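You operate a simulated robot arm through the tools that you are given. There is no shell and no other tool.

The job below is to be done with a simulated robot arm. You get a single attempt, and the scene is never put back.

## Task
Hand the projector over from the grey laptop to the black one.
Fine: wake the black one by its pad, plug the amber video lead into it, select In 2 on the switcher; only then stop the grey one's cue and close its lid; the grey one stays switched on; other plugs stay.

The check looks at the end state, three seconds after you hand in, the way a careful person would. Anything else that was tipped, shoved, dropped, spilled or broken makes it a failure. Lids that push on must go on centred and level and be pressed home; caps that screw on are set level and turned clockwise until they are tight.

## Robot
A 6-joint arm with a two-finger gripper, fixed in place. Base frame: the origin is at the foot of the arm, x ahead of it, y to its left, z up; the work surface is at about z = 0.75. Lengths are in m, angles in degrees, forces in N, time in s.
Its first joint turns from -166.0 to 166.0 degrees. Payload 2.45 kg.
Tool frame: the origin (TCP) lies between the finger pads and is the grasp point; the fingertips stand 0.02 m ahead of it; z points along the fingers, y is the line along which they close. Largest opening 0.14 m; the body of the gripper starts 0.168 m behind the TCP.
Orientation is told as [roll, pitch, yaw] about the base's x, y, z axes, in that order, counted from this pose: with the fingers straight down and closing along the base's y, the tool's x points along the base's -x, its y along +y and its z along -z.

## Interface
- The arm moves only by the tool move_arm. Its argument "targets" is text: rows parted by semicolons, each of 7 numbers parted by spaces: the finger opening in m, from 0 to 0.14, then the shift along the tool's x, y, z in m, then the turn, a rotation vector about the tool's x, y, z in degrees. In form: fingers x y z rx ry rz; .... A call has 1 to 20 rows; each row is the pose to reach, as a shift and turn from the pose commanded when the call began, along the tool's axes at that moment. A row lasts 0.2 s, in which the tool goes at most 0.05 m and 8.6 degrees; a call with a longer step from one row to the next is refused whole, and so is a gripper value outside its range. A pose out of reach is approached as far as the arm can. The call stops where the force on the tool passes 90 N (or 10 N more than at its start, if that is more) or the arm is blocked; 0.2 s more then pass. Each finger travels about 0.045 m/s and halts on what it meets, pressing with about 21 N; the grip force reading is that of the motor and also rises with nothing between the fingers. The clock runs only during rows and for 0.2 s after the last one: add rows that repeat a pose to give the fingers time. The reply holds the time, the measured pose of the TCP, the force on the tool along the base axes, the opening and the grip force, in the units named above and with some noise, with the torque about the TCP (base axes, N m) and any sound that the robot's microphone picked up, and new pictures: "views" is both (left out), scene, wrist or none.
- Cameras (640 x 400 px; columns grow to the right, rows downward): "scene" is fixed at [0.0491, -0.499, 1.3301]; the picture's right is [0.50, -0.86, 0.00], its down [-0.33, -0.19, -0.93] and it looks along [0.80, 0.47, -0.38] (base axes); focal length 367 px, centre (320, 200). "wrist" rides on the gripper at [0.078, 0.011, -0.209] in the tool frame; the picture's right is [-0.14, 0.99, 0.00], its down [-0.92, -0.13, -0.37] and it looks along [-0.36, -0.05, 0.93] (tool axes); focal length 280 px, centre (320, 200).
- probe_pixels(camera, pixels): for up to 12 pixels [column, row] of the newest picture of that camera ("zoom" is the newest enlarged one), the place [x, y, z] in the base frame of the surface seen there, good to about 0.002 m. No time passes.
- inspect(camera, box): a new picture of the part [left, top, right, bottom] of that camera's present view, enlarged. No time passes.
- close_job(): hands the job in; it is judged then, once.

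Open the gripper and draw the arm clear of the work before you hand the job in, unless the task says otherwise.

The tools are called after "Emit:" by a JSON object that holds its "fn" and its "kwargs". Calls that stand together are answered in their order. move_arm: Moves the arm, as the interface text tells. Its arguments: {"type":"object","properties":{"targets":{"type":"string"},"views":{"type":"string","enum":["both","scene","wrist","none"]}},"required":["targets"]} The other tools are called the same way: probe_pixels (camera, pixels) gives the place of the surface under pixels of a picture; inspect (camera, box) takes an enlarged picture of a part of a camera's view; close_job () hands the job in.

At the start:

```text
clock: 0.0
eef_pos: [0.8068, 0.1355, 1.1711]
ee_rot: [0.0, -0.2, 0.1]
force: [0.4, 0.0, 0.0]
ft_torque: [0.02, 0.01, 0.02]
width: 0.1399
gripper_force: 0.0
```

scene: 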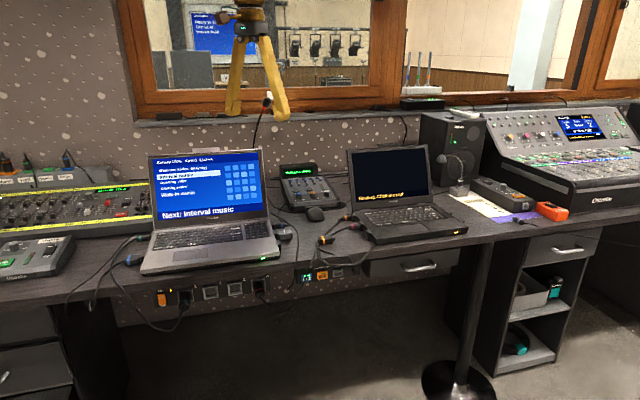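
wrist: 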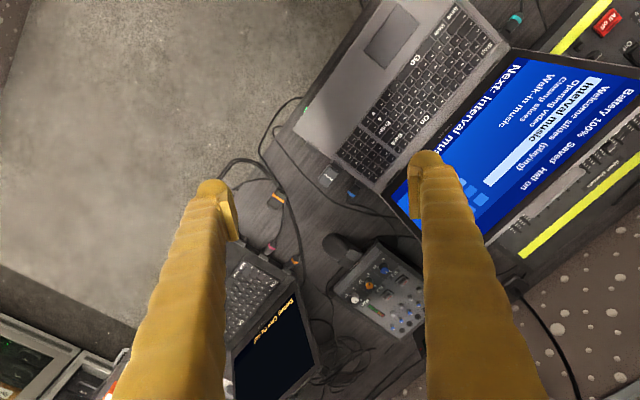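

The scene shows the grey laptop at about (205,210), the black one at (400,195) and some leads between them at about (330,230). I'll enlarge these areas first.

Emit:
{"fn": "inspect", "kwargs": {"camera": "scene", "box": [260, 140, 480, 290]}}

Emit:
{"fn": "inspect", "kwargs": {"camera": "scene", "box": [130, 140, 310, 290]}}

Emit:
{"fn": "inspect", "kwargs": {"camera": "wrist", "box": [200, 150, 440, 400]}}

```text
2.67 times, centred on (370, 215) of scene
```

zoom: 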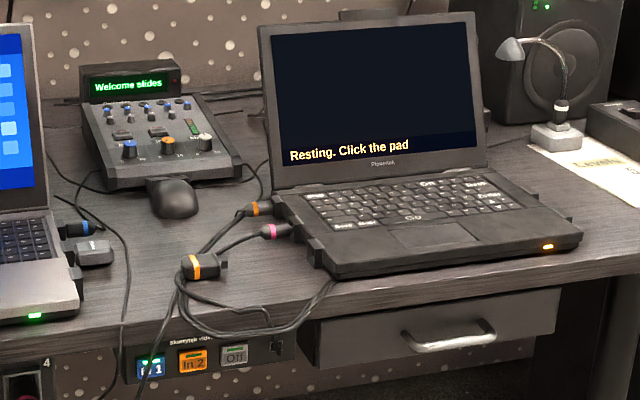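

```text
2.67 times, centred on (220, 215) of scene
```

zoom: 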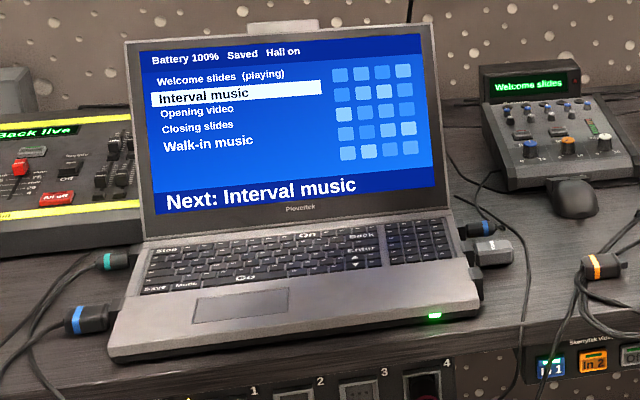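

```text
1.60 times, centred on (320, 275) of wrist
```

zoom: 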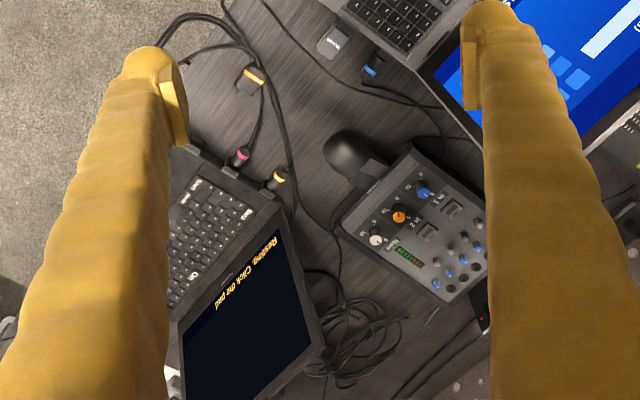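

Black laptop rests and asks for a click on the pad; a loose amber plug lies at about scene (337,240). I'll probe key points of both laptops, the plug and the switcher buttons.

Emit:
{"fn": "probe_pixels", "kwargs": {"camera": "scene", "pixels": [[306, 277], [322, 275], [338, 272], [382, 244], [468, 232], [429, 200], [354, 209], [428, 147], [347, 151], [400, 219], [416, 222], [339, 240]]}}

Emit:
{"fn": "probe_pixels", "kwargs": {"camera": "scene", "pixels": [[176, 211], [161, 240], [279, 257], [141, 273], [261, 148], [150, 155], [270, 216], [157, 226], [197, 225], [192, 213], [292, 218], [180, 231]]}}

```text
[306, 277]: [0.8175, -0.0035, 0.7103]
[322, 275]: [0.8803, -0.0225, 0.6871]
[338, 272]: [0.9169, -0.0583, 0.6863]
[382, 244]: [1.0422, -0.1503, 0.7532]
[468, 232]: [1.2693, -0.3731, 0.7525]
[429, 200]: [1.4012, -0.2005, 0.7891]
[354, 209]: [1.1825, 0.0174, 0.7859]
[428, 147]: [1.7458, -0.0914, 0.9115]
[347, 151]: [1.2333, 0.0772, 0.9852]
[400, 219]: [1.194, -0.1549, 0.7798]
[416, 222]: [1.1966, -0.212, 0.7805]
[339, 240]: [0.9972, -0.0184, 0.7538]
```

```text
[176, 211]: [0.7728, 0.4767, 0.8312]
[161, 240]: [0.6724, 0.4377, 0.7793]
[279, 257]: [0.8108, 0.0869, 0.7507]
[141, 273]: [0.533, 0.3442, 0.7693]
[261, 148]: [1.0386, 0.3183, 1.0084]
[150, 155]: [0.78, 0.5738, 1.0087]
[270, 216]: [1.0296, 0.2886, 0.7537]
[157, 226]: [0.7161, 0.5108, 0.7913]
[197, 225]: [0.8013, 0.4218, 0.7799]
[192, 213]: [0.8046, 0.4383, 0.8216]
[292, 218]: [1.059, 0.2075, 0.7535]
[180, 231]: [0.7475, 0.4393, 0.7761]
```

Some probes missed what I meant, since the zoom box was widened. I'll take tighter enlarged pictures and probe them directly, starting with the black laptop.

Emit:
{"fn": "inspect", "kwargs": {"camera": "scene", "box": [310, 190, 470, 290]}}

Emit:
{"fn": "probe_pixels", "kwargs": {"camera": "zoom", "pixels": [[55, 192], [70, 195], [100, 195], [30, 192], [45, 340], [115, 330], [420, 150], [360, 160], [480, 145], [410, 170], [255, 215], [598, 160]]}}

```text
4.00 times, centred on (390, 240) of scene
```

zoom: 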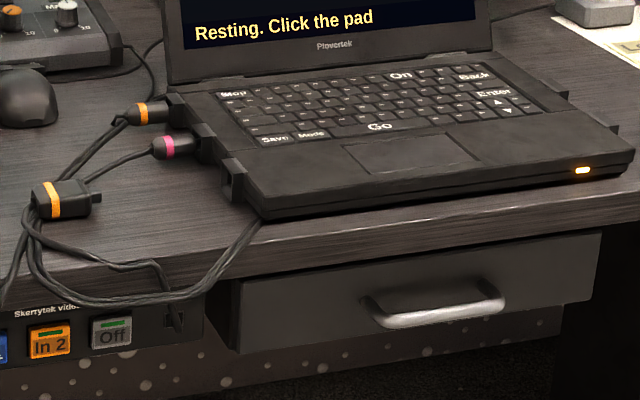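

```text
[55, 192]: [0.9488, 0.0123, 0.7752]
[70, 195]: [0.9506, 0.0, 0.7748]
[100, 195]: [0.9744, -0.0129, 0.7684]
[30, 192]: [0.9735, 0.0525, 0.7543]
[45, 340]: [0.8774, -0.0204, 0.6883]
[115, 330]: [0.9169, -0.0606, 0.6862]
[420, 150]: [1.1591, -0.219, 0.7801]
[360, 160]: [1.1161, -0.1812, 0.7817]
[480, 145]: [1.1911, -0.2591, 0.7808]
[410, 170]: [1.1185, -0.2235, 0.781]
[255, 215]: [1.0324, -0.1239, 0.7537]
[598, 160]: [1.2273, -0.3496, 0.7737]
```

Desk edge runs diagonally in the base frame, roughly along (0.7,-0.7), and the black pad is near (1.13,-0.20,0.78). I'll zoom further into the plugs and ports, and into the switcher.

Emit:
{"fn": "inspect", "kwargs": {"camera": "scene", "box": [312, 205, 392, 255]}}

Emit:
{"fn": "inspect", "kwargs": {"camera": "scene", "box": [286, 240, 366, 290]}}

Emit:
{"fn": "probe_pixels", "kwargs": {"camera": "zoom", "pixels": [[160, 300], [290, 280], [415, 265], [300, 170], [300, 210], [450, 170], [450, 190], [300, 245], [420, 235], [160, 255], [275, 265], [312, 290]]}}

```text
8.00 times, centred on (352, 230) of scene
```

zoom: 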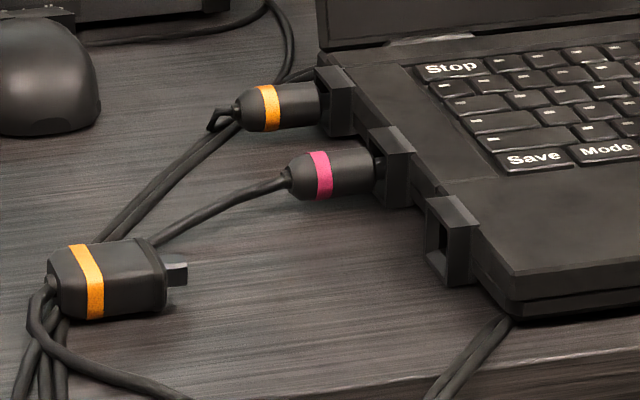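

```text
8.00 times, centred on (326, 265) of scene
```

zoom: 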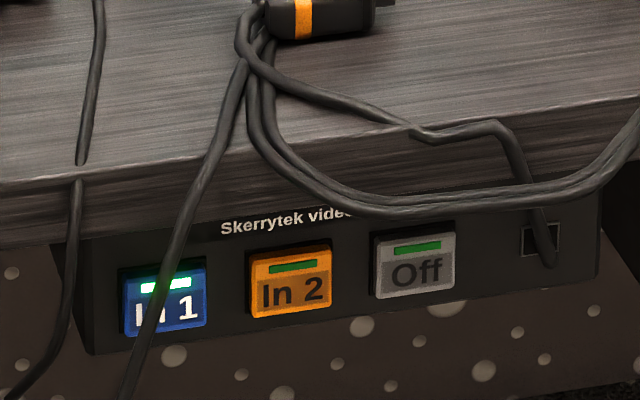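

```text
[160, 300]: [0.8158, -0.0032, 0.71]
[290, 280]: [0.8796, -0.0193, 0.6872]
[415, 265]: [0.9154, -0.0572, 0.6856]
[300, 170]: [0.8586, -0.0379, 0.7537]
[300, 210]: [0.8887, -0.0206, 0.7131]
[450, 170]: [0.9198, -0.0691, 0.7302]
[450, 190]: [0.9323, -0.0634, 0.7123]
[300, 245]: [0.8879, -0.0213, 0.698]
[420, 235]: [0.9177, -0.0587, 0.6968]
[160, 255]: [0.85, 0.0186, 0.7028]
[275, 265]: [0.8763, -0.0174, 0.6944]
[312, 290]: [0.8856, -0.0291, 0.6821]
```

The empty port faces left at the black laptop's front-left corner, the loose amber plug lies by it, and In 2 sits recessed under the desk lip. I'll close the fingers and move over the black laptop's pad with the tool tilted outward by 40°, to gain reach.

Emit:
{"fn": "move_arm", "kwargs": {"targets": "0.12 -0.027 -0.0326 0.024 0 -4 0; 0.1 -0.055 -0.065 0.048 0 -8 0; 0.08 -0.082 -0.098 0.072 0 -12 0; 0.06 -0.109 -0.130 0.096 0 -16 0; 0.04 -0.1365 -0.163 0.12 0 -20 0; 0.02 -0.164 -0.195 0.144 0 -24 0; 0 -0.191 -0.228 0.168 0 -28 0; 0 -0.218 -0.260 0.192 0 -32 0; 0 -0.246 -0.293 0.216 0 -36 0; 0 -0.273 -0.3255 0.24 0 -40 0"}}

```text
clock: 2.2
eef_pos: [1.0813, -0.1922, 0.9315]
ee_rot: [0.1, -40.2, 0.0]
force: [0.8, -0.3, 0.4]
ft_torque: [0.0, 0.06, -0.01]
width: 0.0001
gripper_force: 21.0
```

scene: 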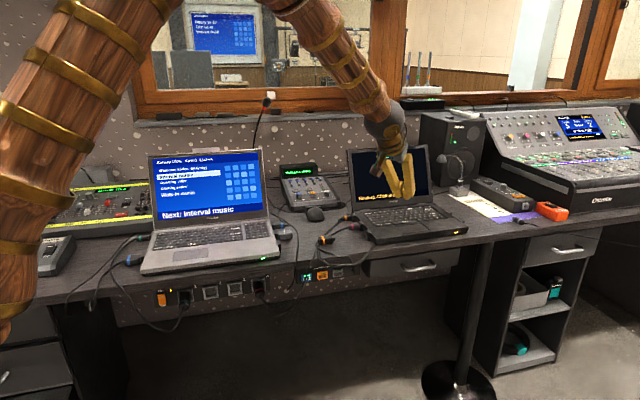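
wrist: 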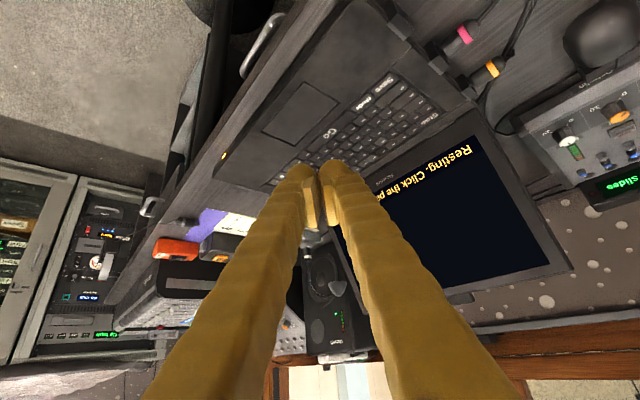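

The pad is clear in the wrist picture at about (297,115). I'll probe its corners and the surroundings.

Emit:
{"fn": "probe_pixels", "kwargs": {"camera": "wrist", "pixels": [[297, 113], [309, 85], [338, 103], [292, 146], [262, 127], [330, 135], [225, 157], [340, 5], [312, 180], [455, 5], [440, 50], [465, 95]]}}

Emit:
{"fn": "inspect", "kwargs": {"camera": "wrist", "box": [220, 0, 540, 200]}}

```text
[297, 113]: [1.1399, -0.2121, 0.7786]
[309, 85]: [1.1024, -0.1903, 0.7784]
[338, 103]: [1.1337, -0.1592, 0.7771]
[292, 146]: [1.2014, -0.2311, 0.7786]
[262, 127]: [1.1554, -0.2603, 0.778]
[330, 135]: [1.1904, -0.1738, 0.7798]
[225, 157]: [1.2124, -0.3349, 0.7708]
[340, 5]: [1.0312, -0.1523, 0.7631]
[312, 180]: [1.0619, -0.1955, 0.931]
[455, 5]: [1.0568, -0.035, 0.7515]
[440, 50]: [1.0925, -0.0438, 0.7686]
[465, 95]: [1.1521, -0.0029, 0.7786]
```

```text
2.00 times, centred on (380, 100) of wrist
```

zoom: 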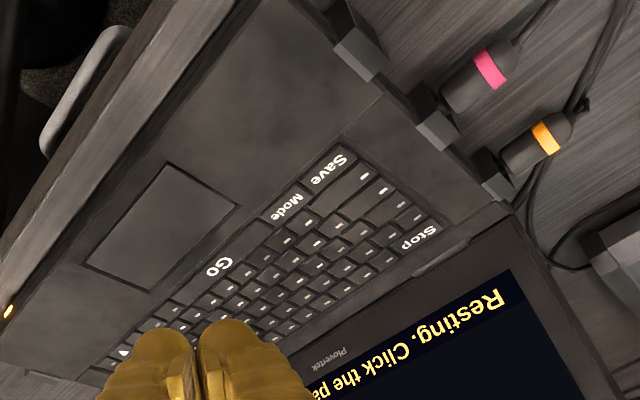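

Pad centre is about (1.145,-0.21,0.778). I'll lower the closed fingertips to just above it.

Emit:
{"fn": "move_arm", "kwargs": {"targets": "0 0.008 -0.006 0.041 0 0 0; 0 0.016 -0.012 0.082 0 0 0; 0 0.0247 -0.018 0.1229 0 0 0"}}

```text
clock: 3.0
eef_pos: [1.1403, -0.2088, 0.8221]
ee_rot: [0.0, -40.1, -0.1]
force: [0.0, -0.6, 0.8]
ft_torque: [0.01, 0.03, 0.0]
width: 0.0003
gripper_force: 21.5
```

scene: 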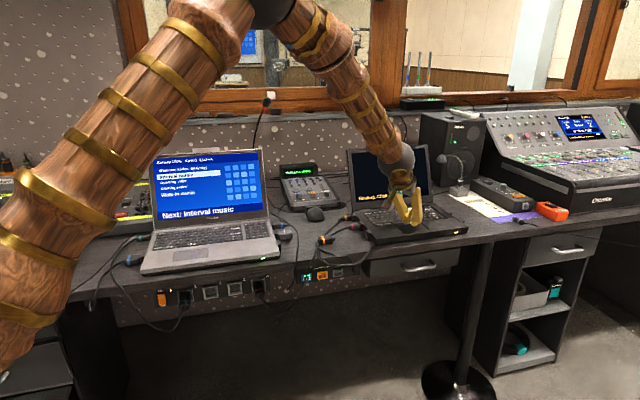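
wrist: 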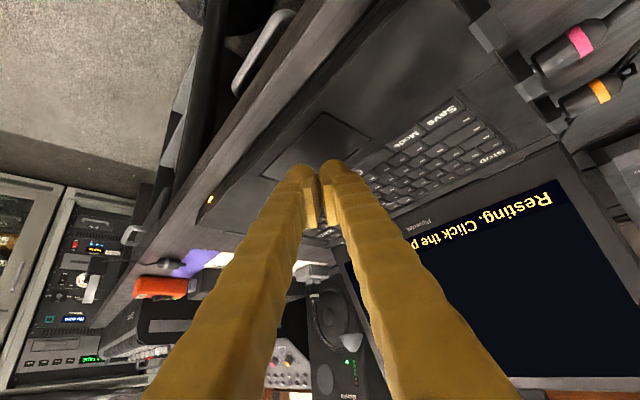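

Fingertips are just above the pad, so I'll descend in small steps.

Emit:
{"fn": "move_arm", "kwargs": {"targets": "0 0.0026 0 0.0031 0 0 0; 0 0.0051 0 0.0061 0 0 0; 0 0.0077 0 0.0092 0 0 0; 0 0.0077 0 0.0092 0 0 0"}}

```text
clock: 4.0
eef_pos: [1.1401, -0.2097, 0.8089]
ee_rot: [0.0, -40.2, 0.0]
force: [0.0, 0.4, 0.5]
ft_torque: [0.0, 0.01, -0.05]
width: 0.0
gripper_force: 21.4
```

scene: 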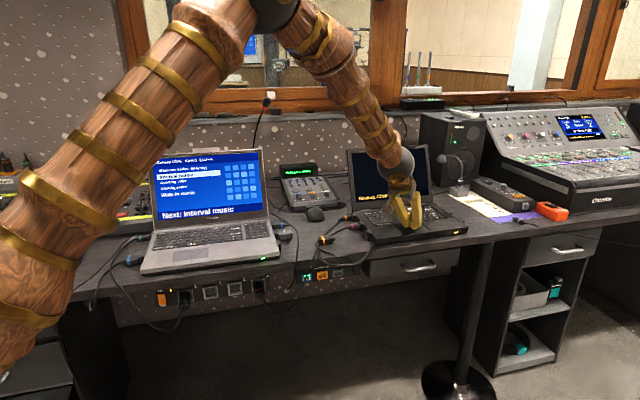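
wrist: 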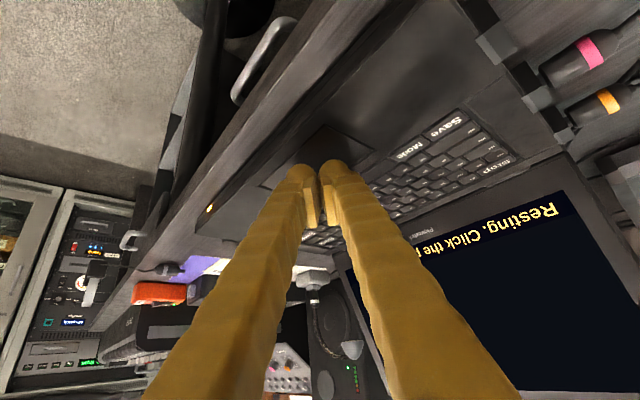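

No contact yet at TCP z 0.809, so I'll go on down in 1.5 mm steps.

Emit:
{"fn": "move_arm", "kwargs": {"targets": "0 0.001 0 0.0012 0 0 0; 0 0.002 0 0.0024 0 0 0; 0 0.003 0 0.0036 0 0 0; 0 0.0035 0 0.0042 0 0 0", "views": "scene"}}

```text
clock: 5.0
eef_pos: [1.1405, -0.2091, 0.8049]
ee_rot: [0.0, -40.1, 0.1]
force: [-0.1, -0.2, 0.6]
ft_torque: [-0.03, -0.05, -0.01]
width: 0.0
gripper_force: 21.2
```

scene: 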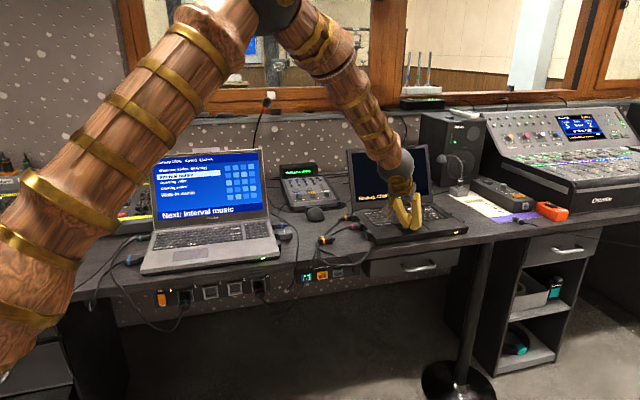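

Still free at 0.805; I'll take another few millimetres, down to about 0.799.

Emit:
{"fn": "move_arm", "kwargs": {"targets": "0 0.001 0 0.0012 0 0 0; 0 0.002 0 0.0024 0 0 0; 0 0.003 0 0.0036 0 0 0; 0 0.004 0 0.0046 0 0 0"}}

Emit:
{"fn": "inspect", "kwargs": {"camera": "scene", "box": [330, 140, 490, 240]}}

```text
clock: 6.0
eef_pos: [1.1401, -0.2091, 0.7994]
ee_rot: [0.1, -40.1, -0.1]
force: [1.2, 0.6, 8.3]
ft_torque: [-0.03, 0.0, 0.01]
width: 0.0062
gripper_force: 20.8
heard: click
```

scene: 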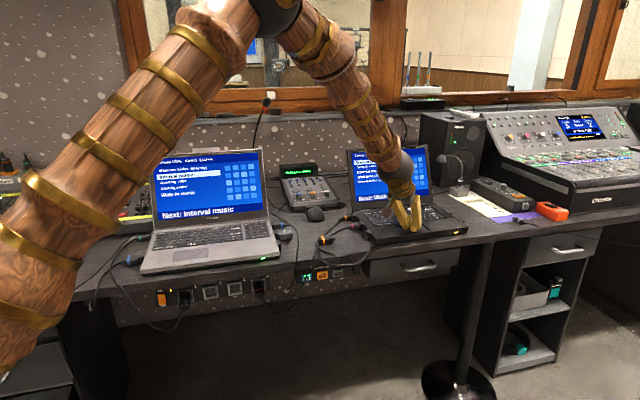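
wrist: 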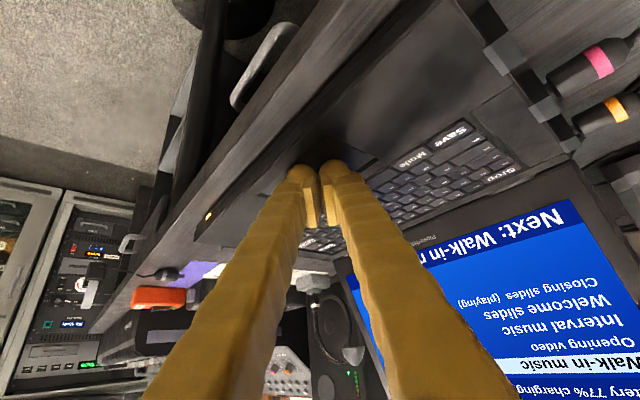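

```text
4.00 times, centred on (410, 190) of scene
```

zoom: 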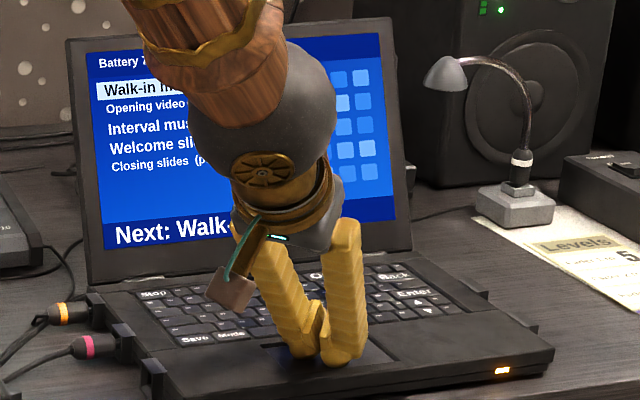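

The black laptop clicked and woke, with its screen showing its cue list. I'll lift off and go over the loose amber plug, bringing the tool upright.

Emit:
{"fn": "move_arm", "kwargs": {"targets": "0 -0.0257 0 -0.0306 0 0 0; 0 -0.0515 0 -0.0613 0 0 0; 0 -0.0772 0 -0.0919 0 0 0; 0 -0.0616 0.0343 -0.1199 0 5.7 0; 0 -0.0459 0.0686 -0.148 0 11.4 0; 0 -0.0303 0.1029 -0.176 0 17.1 0; 0 -0.0146 0.1372 -0.2041 0 22.8 0; 0 0.001 0.1715 -0.2321 0 28.5 0; 0 0.0166 0.2058 -0.2601 0 34.2 0; 0 0.0323 0.24 -0.2882 0 40 0", "views": "none"}}

Emit:
{"fn": "move_arm", "kwargs": {"targets": "0.02 0 0 0 0 0 8.5; 0.04 0 0 0 0 0 17; 0.05 0 0 0 0 0 25.5; 0.05 0 0 0 0 0 34; 0.05 0 0 0 0 0 42.5; 0.05 0 0 0 0 0 51"}}

```text
clock: 8.2
eef_pos: [0.9291, 0.0311, 0.999]
ee_rot: [0.0, 0.1, 0.0]
force: [-0.2, 0.2, 0.0]
ft_torque: [0.03, -0.01, 0.0]
width: 0.0
gripper_force: 21.1
```

```text
clock: 9.6
eef_pos: [0.9306, 0.032, 0.9973]
ee_rot: [0.1, -0.2, -51.1]
force: [-0.2, -0.5, 0.0]
ft_torque: [-0.02, 0.01, 0.02]
width: 0.0499
gripper_force: 0.0
```

scene: 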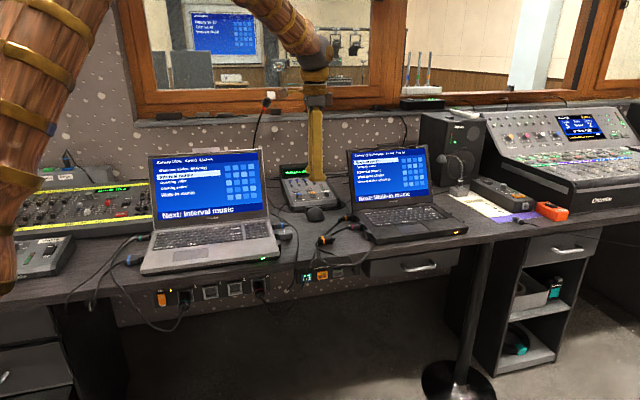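
wrist: 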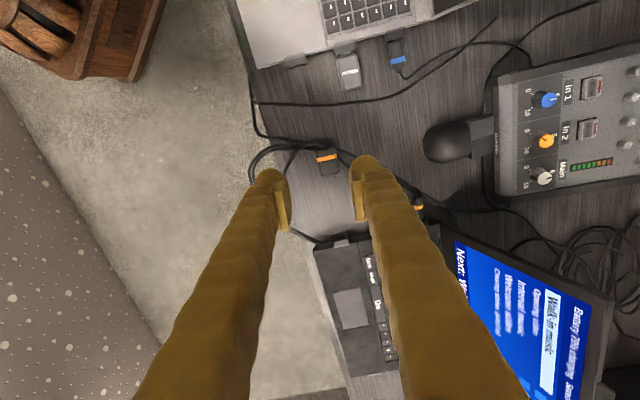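

The plug is visible between the fingers at about (326,161). I'll zoom in on it and the ports.

Emit:
{"fn": "inspect", "kwargs": {"camera": "wrist", "box": [240, 120, 400, 270]}}

Emit:
{"fn": "probe_pixels", "kwargs": {"camera": "wrist", "pixels": [[318, 158], [336, 155], [322, 173], [340, 169], [327, 158], [330, 166], [331, 177], [345, 243], [317, 250], [362, 238], [334, 182], [325, 152]]}}

```text
2.67 times, centred on (320, 195) of wrist
```

zoom: 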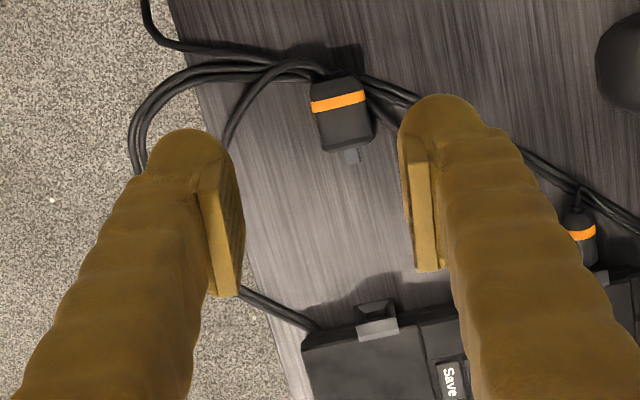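

```text
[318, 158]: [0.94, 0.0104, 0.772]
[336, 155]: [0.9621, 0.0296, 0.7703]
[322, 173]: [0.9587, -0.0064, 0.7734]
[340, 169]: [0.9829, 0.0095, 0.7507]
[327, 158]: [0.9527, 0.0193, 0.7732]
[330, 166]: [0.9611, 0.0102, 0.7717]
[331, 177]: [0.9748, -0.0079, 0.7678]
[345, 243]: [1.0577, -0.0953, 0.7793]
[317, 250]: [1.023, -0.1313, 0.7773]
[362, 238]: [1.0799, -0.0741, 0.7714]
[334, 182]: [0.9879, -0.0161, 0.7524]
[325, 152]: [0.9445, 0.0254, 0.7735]
```

I'll probe the plug's outline and the port block in the zoomed picture for exact axes.

Emit:
{"fn": "probe_pixels", "kwargs": {"camera": "zoom", "pixels": [[318, 92], [352, 82], [330, 143], [366, 132], [338, 100], [347, 138], [352, 158], [375, 308], [365, 320], [395, 315], [377, 330], [340, 150]]}}

Emit:
{"fn": "inspect", "kwargs": {"camera": "wrist", "box": [300, 140, 364, 180]}}

Emit:
{"fn": "inspect", "kwargs": {"camera": "wrist", "box": [308, 220, 372, 260]}}

```text
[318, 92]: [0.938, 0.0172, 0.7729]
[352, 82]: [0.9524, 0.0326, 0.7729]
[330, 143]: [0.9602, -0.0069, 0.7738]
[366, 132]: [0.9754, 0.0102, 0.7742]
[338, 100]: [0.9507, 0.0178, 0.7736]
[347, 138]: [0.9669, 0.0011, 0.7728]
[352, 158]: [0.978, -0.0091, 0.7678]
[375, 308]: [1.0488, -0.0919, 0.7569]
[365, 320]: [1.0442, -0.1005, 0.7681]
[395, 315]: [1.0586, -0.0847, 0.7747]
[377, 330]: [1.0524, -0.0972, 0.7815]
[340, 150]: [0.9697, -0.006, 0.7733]
```

```text
10.00 times, centred on (332, 160) of wrist
```

zoom: 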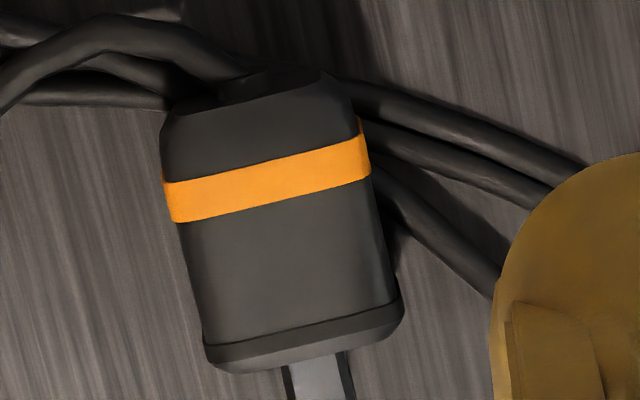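

```text
10.00 times, centred on (340, 240) of wrist
```

zoom: 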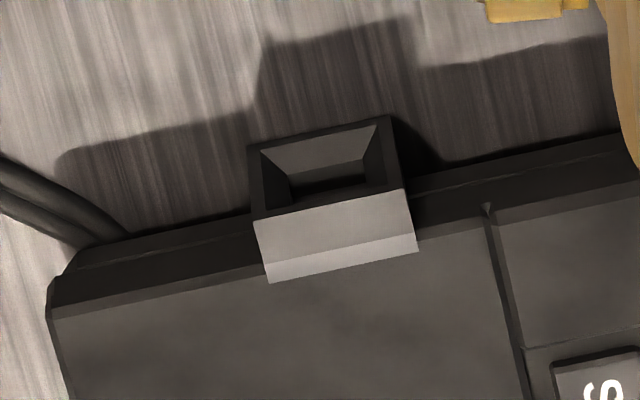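

The port has a funnel mouth facing the plug. I'll probe its rim corners and the laptop side for the insertion direction and height.

Emit:
{"fn": "probe_pixels", "kwargs": {"camera": "zoom", "pixels": [[256, 152], [382, 122], [262, 216], [398, 190], [330, 180], [335, 250], [262, 245], [412, 215], [80, 300], [600, 175], [275, 275], [415, 245]]}}

```text
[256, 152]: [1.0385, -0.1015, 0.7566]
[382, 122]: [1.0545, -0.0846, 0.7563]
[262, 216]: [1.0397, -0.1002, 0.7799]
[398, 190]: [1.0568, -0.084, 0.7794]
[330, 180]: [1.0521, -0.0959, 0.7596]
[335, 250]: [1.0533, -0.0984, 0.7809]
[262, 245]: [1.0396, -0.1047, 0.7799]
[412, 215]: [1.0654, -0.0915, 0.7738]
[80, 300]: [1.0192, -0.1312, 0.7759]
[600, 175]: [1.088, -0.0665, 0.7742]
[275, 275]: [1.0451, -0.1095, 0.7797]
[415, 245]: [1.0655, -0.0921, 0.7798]
```

The plug body spans about (0.945,0.025) to (0.968,0.002), axis at -45°, and the port face centre is (1.047,-0.093,0.768), also at -45°. I'll check how high the cables stand next to the plug where the fingers will land.

Emit:
{"fn": "probe_pixels", "kwargs": {"camera": "wrist", "pixels": [[342, 163], [344, 156], [347, 167], [352, 157], [308, 150], [312, 160], [313, 170], [310, 143], [345, 160], [349, 152]]}}

```text
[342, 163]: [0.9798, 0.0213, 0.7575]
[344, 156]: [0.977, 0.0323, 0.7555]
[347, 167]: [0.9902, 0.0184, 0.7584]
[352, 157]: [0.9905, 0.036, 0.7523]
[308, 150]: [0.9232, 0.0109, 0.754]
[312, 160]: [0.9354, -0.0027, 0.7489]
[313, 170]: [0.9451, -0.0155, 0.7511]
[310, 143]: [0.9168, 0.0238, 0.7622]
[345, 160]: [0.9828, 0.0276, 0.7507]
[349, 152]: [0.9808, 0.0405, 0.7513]
```

Cables beside the plug top out near z 0.758, so I'll keep the tips above that. First I'll line up above the plug at yaw -45°.

Emit:
{"fn": "move_arm", "kwargs": {"targets": "0.045 -0.01 0.0027 0.032 0 0 -2; 0.045 -0.02 0.0054 0.064 0 0 -4; 0.045 -0.0297 0.0081 0.097 0 0 -6; 0.045 -0.0297 0.0081 0.097 0 0 -6", "views": "none"}}

Emit:
{"fn": "move_arm", "kwargs": {"targets": "0.045 0 0 0 0 -7 0; 0.045 0 0 0 0 -14 0; 0.045 0 0 0 0 -20 0; 0.045 0 0 0 0 -20 0"}}

```text
clock: 10.6
eef_pos: [0.9551, 0.0146, 0.9015]
ee_rot: [0.3, 0.0, -45.0]
force: [-0.1, 0.2, 0.0]
ft_torque: [0.0, -0.03, 0.0]
width: 0.0449
gripper_force: 0.0
```

```text
clock: 11.6
eef_pos: [0.9563, 0.0144, 0.8999]
ee_rot: [0.2, -20.1, -45.0]
force: [0.0, 1.2, -0.1]
ft_torque: [-0.02, 0.0, 0.03]
width: 0.0448
gripper_force: 0.0
```

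scene: 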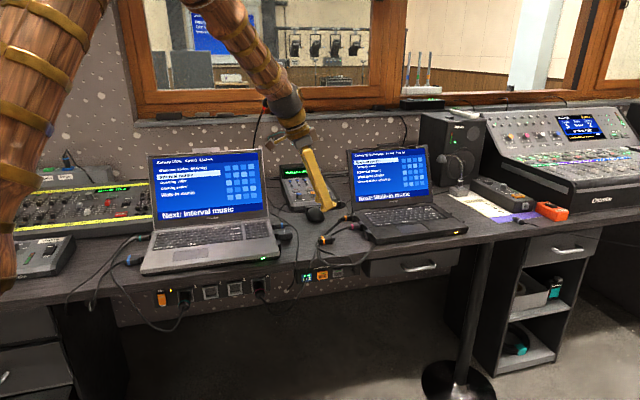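
wrist: 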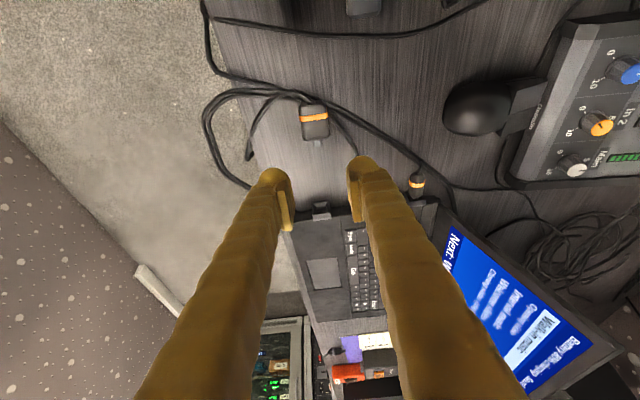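

Now the plug shows at (314,120) and the port at (321,210). I'll re-probe the plug from this pose for exact alignment.

Emit:
{"fn": "inspect", "kwargs": {"camera": "wrist", "box": [270, 90, 366, 150]}}

Emit:
{"fn": "probe_pixels", "kwargs": {"camera": "zoom", "pixels": [[210, 150], [370, 130], [225, 290], [385, 275], [300, 130], [305, 220], [310, 290], [320, 320], [215, 220], [375, 205]]}}

```text
6.67 times, centred on (318, 120) of wrist
```

zoom: 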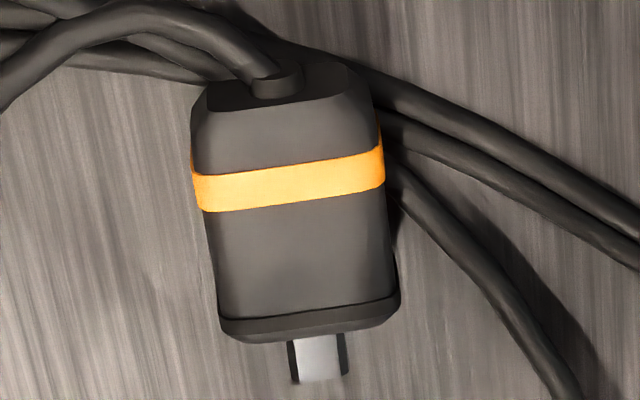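

```text
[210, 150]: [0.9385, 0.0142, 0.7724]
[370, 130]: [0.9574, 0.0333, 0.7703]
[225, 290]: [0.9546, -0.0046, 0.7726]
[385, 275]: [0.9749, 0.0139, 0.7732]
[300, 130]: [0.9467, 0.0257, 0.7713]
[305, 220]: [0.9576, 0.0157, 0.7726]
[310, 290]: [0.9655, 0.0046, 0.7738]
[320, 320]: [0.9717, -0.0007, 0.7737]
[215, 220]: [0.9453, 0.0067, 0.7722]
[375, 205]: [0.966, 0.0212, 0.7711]
```

The plug centre (0.956,0.014) is right at the TCP's position. I'll go straight down to z 0.785 with the fingers open at 45 mm.

Emit:
{"fn": "move_arm", "kwargs": {"targets": "0.045 0.0103 0 0.0282 0 0 0; 0.045 0.0205 0 0.0564 0 0 0; 0.045 0.0308 0 0.0846 0 0 0; 0.045 0.0359 0 0.0987 0 0 0; 0.045 0.0393 0 0.108 0 0 0; 0.045 0.0393 0 0.108 0 0 0"}}

Emit:
{"fn": "inspect", "kwargs": {"camera": "wrist", "box": [240, 80, 400, 180]}}

Emit:
{"fn": "inspect", "kwargs": {"camera": "scene", "box": [290, 170, 450, 270]}}

```text
clock: 13.0
eef_pos: [0.9542, 0.0135, 0.7849]
ee_rot: [0.2, -20.0, -45.0]
force: [0.3, -0.1, -0.4]
ft_torque: [0.01, -0.03, 0.03]
width: 0.0448
gripper_force: 0.1
```

scene: 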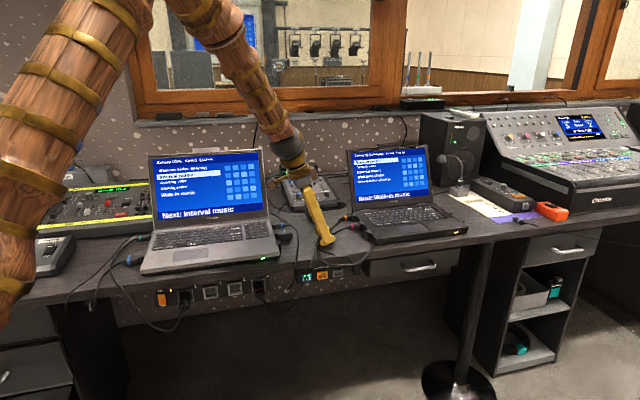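
wrist: 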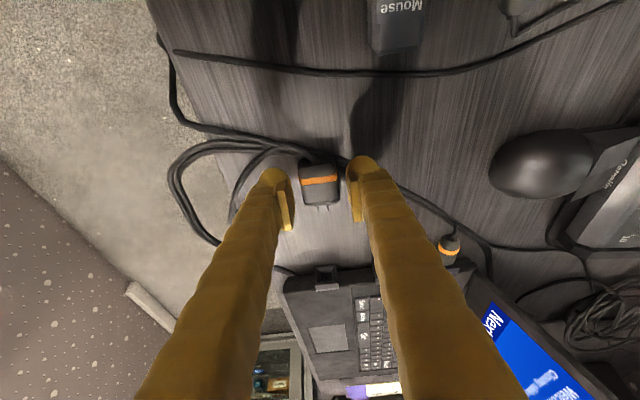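

```text
4.00 times, centred on (320, 130) of wrist
```

zoom: 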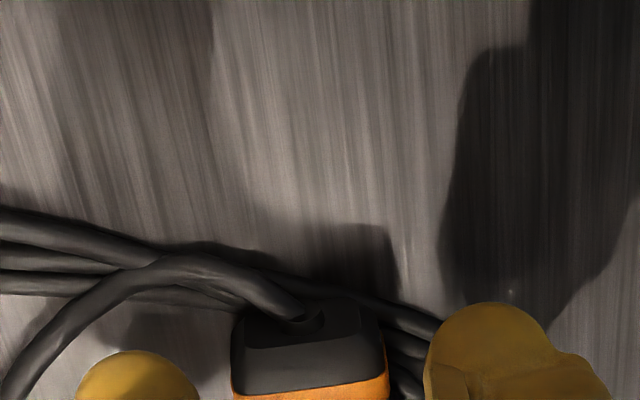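

```text
4.00 times, centred on (370, 220) of scene
```

zoom: 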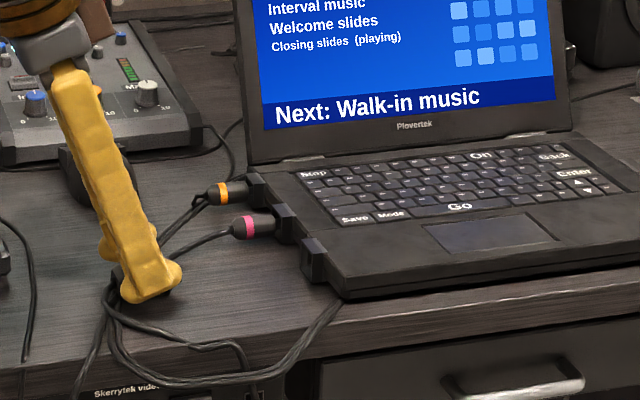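

The fingers straddle the plug, so I'll close on it.

Emit:
{"fn": "move_arm", "kwargs": {"targets": "0.02 0 0 0 0 0 0; 0.01 0 0 0 0 0 0; 0.005 0 0 0 0 0 0; 0.005 0 0 0 0 0 0; 0.005 0 0 0 0 0 0"}}

Emit:
{"fn": "inspect", "kwargs": {"camera": "wrist", "box": [260, 140, 380, 215]}}

```text
clock: 14.2
eef_pos: [0.9552, 0.0148, 0.7862]
ee_rot: [0.2, -20.1, -45.0]
force: [0.2, -1.3, -0.1]
ft_torque: [-0.01, 0.0, -0.02]
width: 0.0347
gripper_force: 20.5
```

scene: 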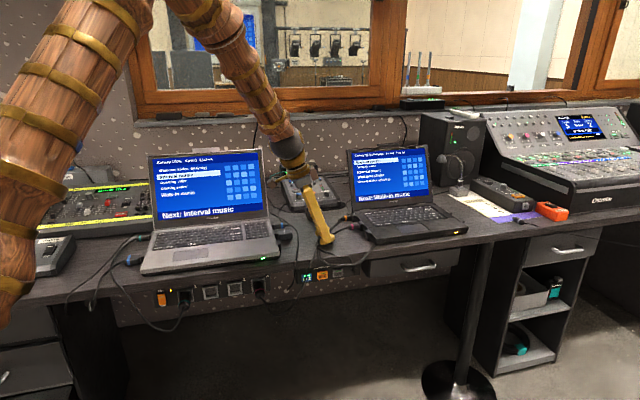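
wrist: 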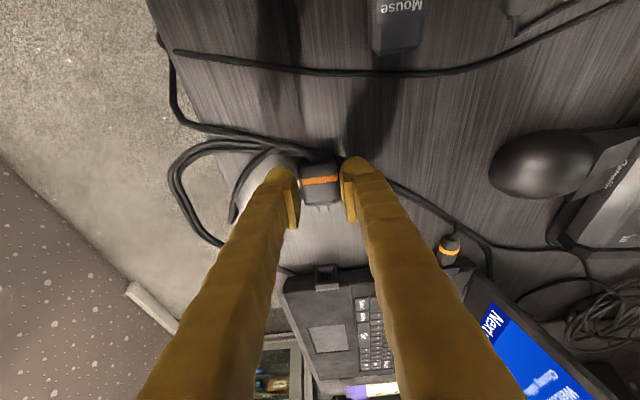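

```text
5.33 times, centred on (320, 178) of wrist
```

zoom: 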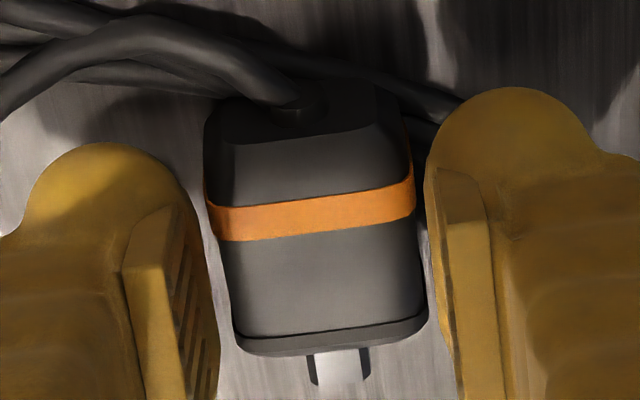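

The fingers stalled at 34.7 mm with 20 N, although thin gaps show beside the plug. I'll lift by 8 mm to test whether it is held.

Emit:
{"fn": "move_arm", "kwargs": {"targets": "0.005 0 0 0 0 0 0; 0.005 0 0 0 0 0 0; 0.005 -0.0014 0 -0.0038 0 0 0; 0.005 -0.0027 0 -0.0075 0 0 0; 0.005 -0.0027 0 -0.0075 0 0 0"}}

Emit:
{"fn": "inspect", "kwargs": {"camera": "wrist", "box": [260, 140, 380, 215]}}

Emit:
{"fn": "inspect", "kwargs": {"camera": "scene", "box": [290, 200, 370, 250]}}

```text
clock: 15.4
eef_pos: [0.956, 0.015, 0.7939]
ee_rot: [0.1, -20.1, -45.0]
force: [-0.6, -0.4, -0.8]
ft_torque: [-0.02, 0.03, -0.01]
width: 0.0344
gripper_force: 20.6
```

scene: 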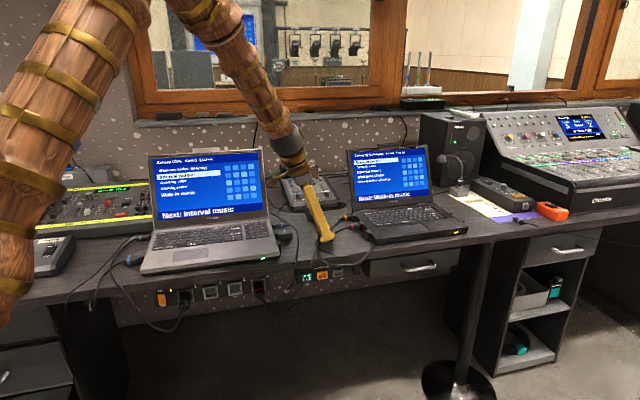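
wrist: 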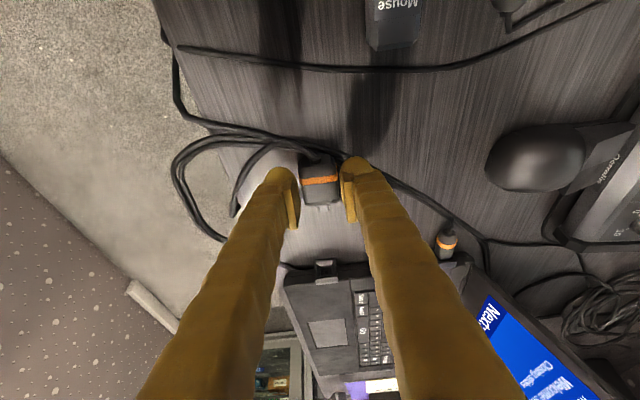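

```text
5.33 times, centred on (320, 178) of wrist
```

zoom: 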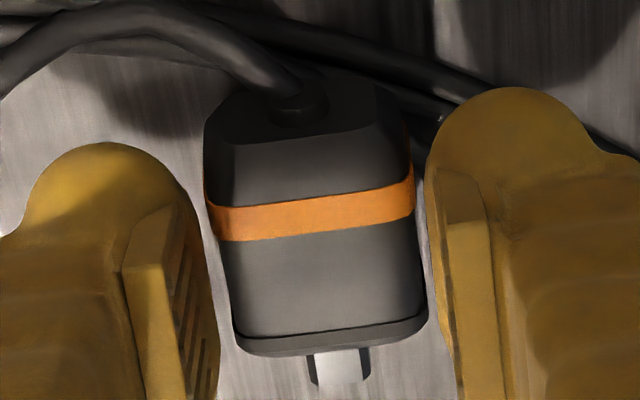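

```text
8.00 times, centred on (330, 225) of scene
```

zoom: 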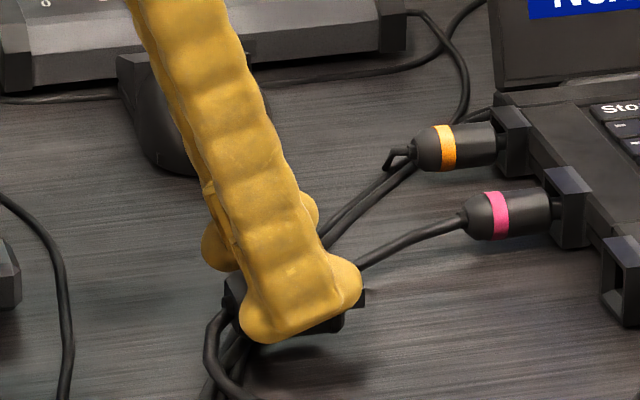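

The plug rose with the fingers and stays aligned in the wrist view. I'll re-inspect it and probe where the connector tip and the port are now.

Emit:
{"fn": "inspect", "kwargs": {"camera": "wrist", "box": [290, 160, 354, 220]}}

Emit:
{"fn": "probe_pixels", "kwargs": {"camera": "zoom", "pixels": [[180, 330], [420, 300], [200, 420], [420, 390], [300, 430], [335, 510]]}}

Emit:
{"fn": "probe_pixels", "kwargs": {"camera": "wrist", "pixels": [[300, 183], [336, 178], [307, 203], [338, 199], [321, 192], [323, 209], [324, 211], [316, 262], [337, 260], [318, 281], [338, 278], [320, 287]]}}

```text
6.67 times, centred on (322, 190) of wrist
```

zoom: 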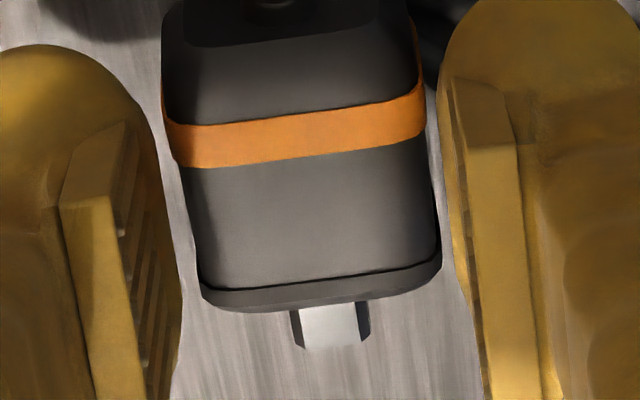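

```text
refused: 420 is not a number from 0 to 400
```

```text
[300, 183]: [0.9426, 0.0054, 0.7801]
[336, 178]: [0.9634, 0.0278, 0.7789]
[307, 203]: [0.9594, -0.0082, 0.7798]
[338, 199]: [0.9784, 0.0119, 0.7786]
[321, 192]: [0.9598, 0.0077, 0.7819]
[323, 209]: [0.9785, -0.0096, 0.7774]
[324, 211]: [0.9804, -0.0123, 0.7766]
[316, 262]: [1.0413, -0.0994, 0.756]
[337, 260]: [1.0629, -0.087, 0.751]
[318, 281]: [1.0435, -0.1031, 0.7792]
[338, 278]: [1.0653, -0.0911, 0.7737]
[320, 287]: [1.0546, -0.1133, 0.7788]
```

The connector's top is at z 0.777 and s=(x+y)/√2≈0.686. Now a closer look at the port from this pose.

Emit:
{"fn": "inspect", "kwargs": {"camera": "wrist", "box": [296, 252, 360, 292]}}

```text
10.00 times, centred on (328, 272) of wrist
```

zoom: 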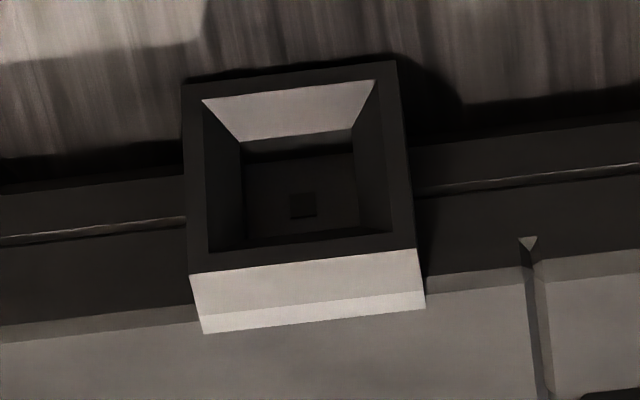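

The port mouth and its inner hole (about 245–358, 150–245) are clear. I'll probe the rim corners and the inside.

Emit:
{"fn": "probe_pixels", "kwargs": {"camera": "zoom", "pixels": [[196, 92], [390, 70], [200, 262], [406, 240], [303, 205], [250, 195], [352, 185], [300, 145], [205, 290], [412, 265], [290, 115], [300, 258]]}}

```text
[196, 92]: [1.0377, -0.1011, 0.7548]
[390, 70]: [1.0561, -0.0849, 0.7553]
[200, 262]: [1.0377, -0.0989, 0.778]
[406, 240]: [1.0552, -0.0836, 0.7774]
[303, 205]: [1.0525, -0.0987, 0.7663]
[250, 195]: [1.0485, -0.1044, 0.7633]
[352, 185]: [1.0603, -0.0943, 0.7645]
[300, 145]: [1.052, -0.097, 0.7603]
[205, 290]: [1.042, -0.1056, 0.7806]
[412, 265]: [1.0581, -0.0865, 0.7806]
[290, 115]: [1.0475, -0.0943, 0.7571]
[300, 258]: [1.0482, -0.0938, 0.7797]
```

The port centre is about s 0.675, z 0.767, u 0.805, and the held connector is at s 0.686, z≈0.771, tip u≈0.703. I'll shift laterally and lower first, then bring it to about 15 mm in front of the port.

Emit:
{"fn": "move_arm", "kwargs": {"targets": "0.005 0.0007 -0.006 0.0019 0 0 0; 0.005 0.0014 -0.011 0.0038 0 0 0; 0.005 -0.0186 -0.011 0.0111 0 0 0; 0.005 -0.0386 -0.011 0.0183 0 0 0; 0.005 -0.0586 -0.011 0.0256 0 0 0; 0.005 -0.0785 -0.011 0.0328 0 0 0; 0.005 -0.0785 -0.011 0.0328 0 0 0"}}

Emit:
{"fn": "inspect", "kwargs": {"camera": "wrist", "box": [280, 165, 376, 225]}}

Emit:
{"fn": "inspect", "kwargs": {"camera": "scene", "box": [310, 200, 390, 250]}}

```text
clock: 17.0
eef_pos: [1.0093, -0.0545, 0.7902]
ee_rot: [0.2, -20.1, -45.0]
force: [-0.2, 0.4, 0.3]
ft_torque: [0.0, 0.0, 0.02]
width: 0.0345
gripper_force: 20.7
```

scene: 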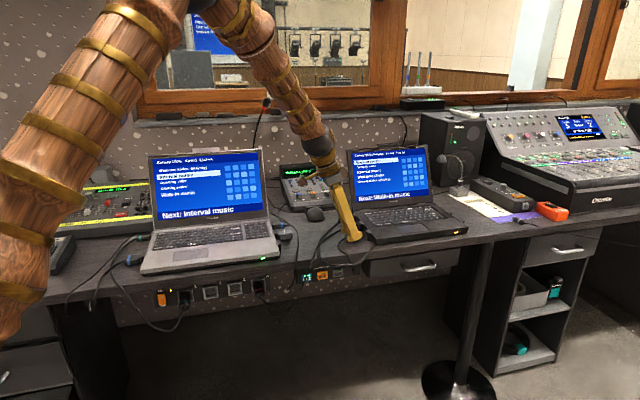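
wrist: 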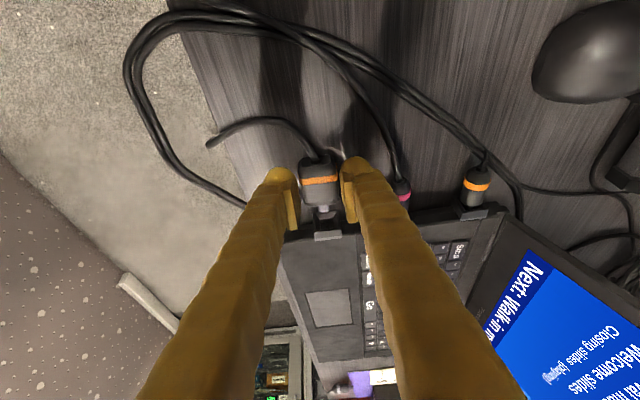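

```text
6.67 times, centred on (328, 195) of wrist
```

zoom: 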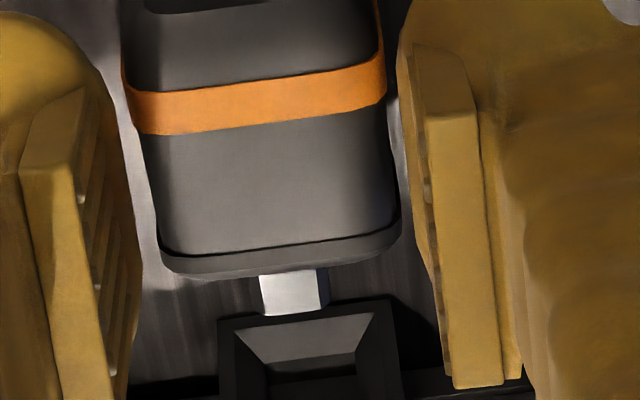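

```text
8.00 times, centred on (350, 225) of scene
```

zoom: 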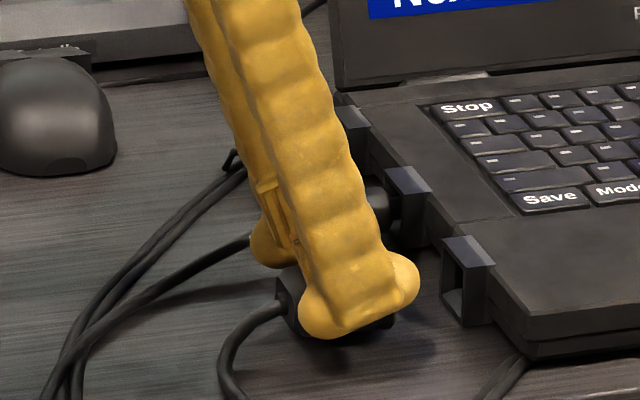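

The connector at zoom (295,290) points into the funnel at (310,370). I'll probe both for the residual offsets.

Emit:
{"fn": "inspect", "kwargs": {"camera": "wrist", "box": [296, 195, 360, 235]}}

Emit:
{"fn": "probe_pixels", "kwargs": {"camera": "zoom", "pixels": [[200, 140], [292, 130], [220, 178], [290, 168], [160, 210], [390, 170], [170, 345], [385, 325], [270, 270], [180, 390], [400, 370], [245, 160]]}}

```text
10.00 times, centred on (328, 215) of wrist
```

zoom: 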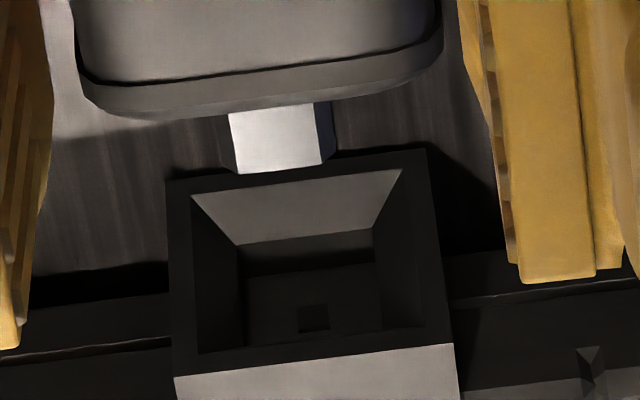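

```text
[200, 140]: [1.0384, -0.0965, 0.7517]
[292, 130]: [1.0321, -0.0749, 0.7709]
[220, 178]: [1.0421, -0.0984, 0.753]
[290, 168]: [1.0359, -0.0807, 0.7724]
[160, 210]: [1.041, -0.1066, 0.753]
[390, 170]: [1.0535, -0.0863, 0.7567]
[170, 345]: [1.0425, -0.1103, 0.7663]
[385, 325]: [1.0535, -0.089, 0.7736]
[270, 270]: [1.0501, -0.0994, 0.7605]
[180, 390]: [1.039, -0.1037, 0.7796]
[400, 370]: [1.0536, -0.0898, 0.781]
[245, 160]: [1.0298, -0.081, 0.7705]
```

Lateral and height errors are within about 1 mm and the funnel will absorb that. I'll advance 18 mm along the insertion direction in small steps.

Emit:
{"fn": "move_arm", "kwargs": {"targets": "0.005 -0.0028 0 0.001 0 0 0; 0.005 -0.0056 0 0.0021 0 0 0; 0.005 -0.0085 0 0.0031 0 0 0; 0.005 -0.0113 0 0.0041 0 0 0; 0.005 -0.0141 0 0.0051 0 0 0; 0.005 -0.0169 0 0.0062 0 0 0; 0.005 -0.0169 0 0.0062 0 0 0"}}

Emit:
{"fn": "inspect", "kwargs": {"camera": "wrist", "box": [290, 170, 370, 220]}}

Emit:
{"fn": "inspect", "kwargs": {"camera": "scene", "box": [310, 200, 390, 250]}}

```text
clock: 18.6
eef_pos: [1.021, -0.0679, 0.7899]
ee_rot: [0.1, -20.1, -45.0]
force: [-0.3, -0.4, -0.2]
ft_torque: [0.01, 0.02, 0.0]
width: 0.0347
gripper_force: 21.1
```

scene: 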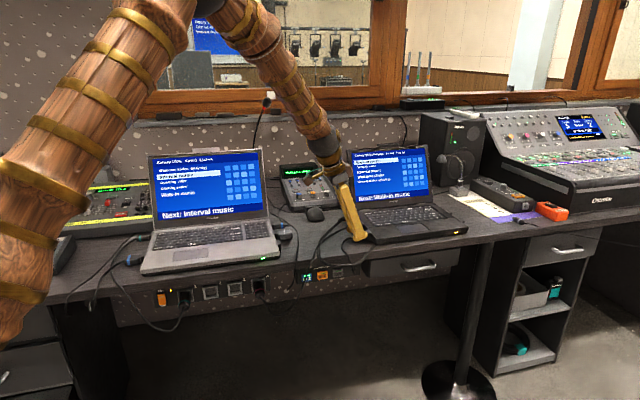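
wrist: 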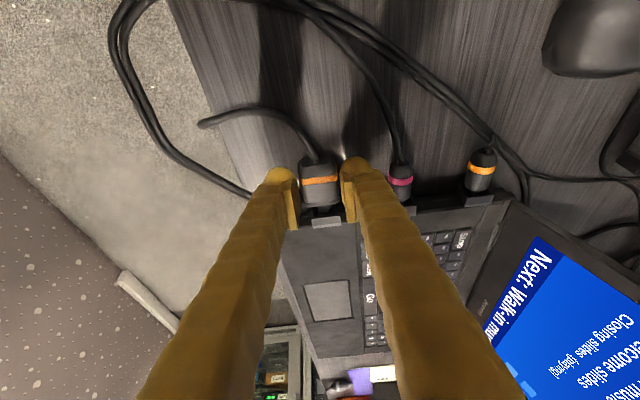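

```text
8.00 times, centred on (330, 195) of wrist
```

zoom: 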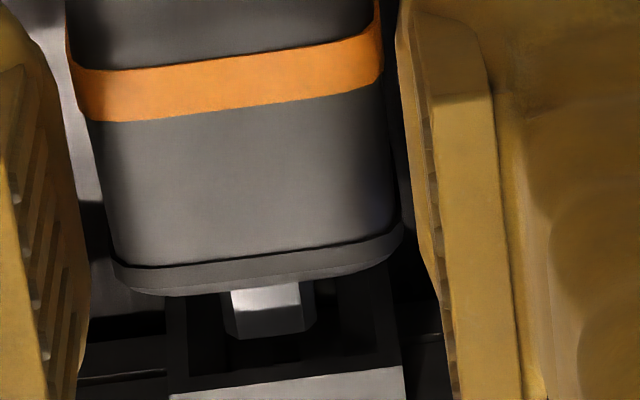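

```text
8.00 times, centred on (350, 225) of scene
```

zoom: 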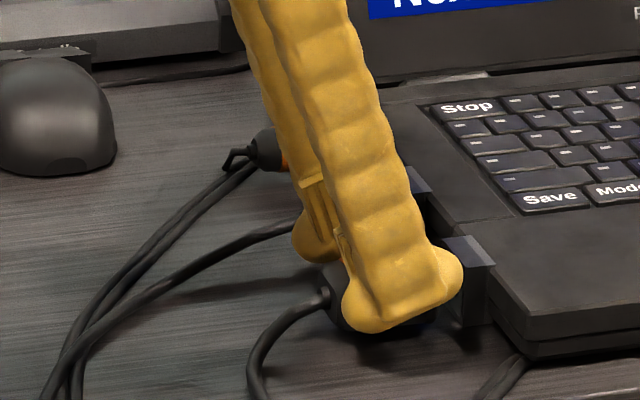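

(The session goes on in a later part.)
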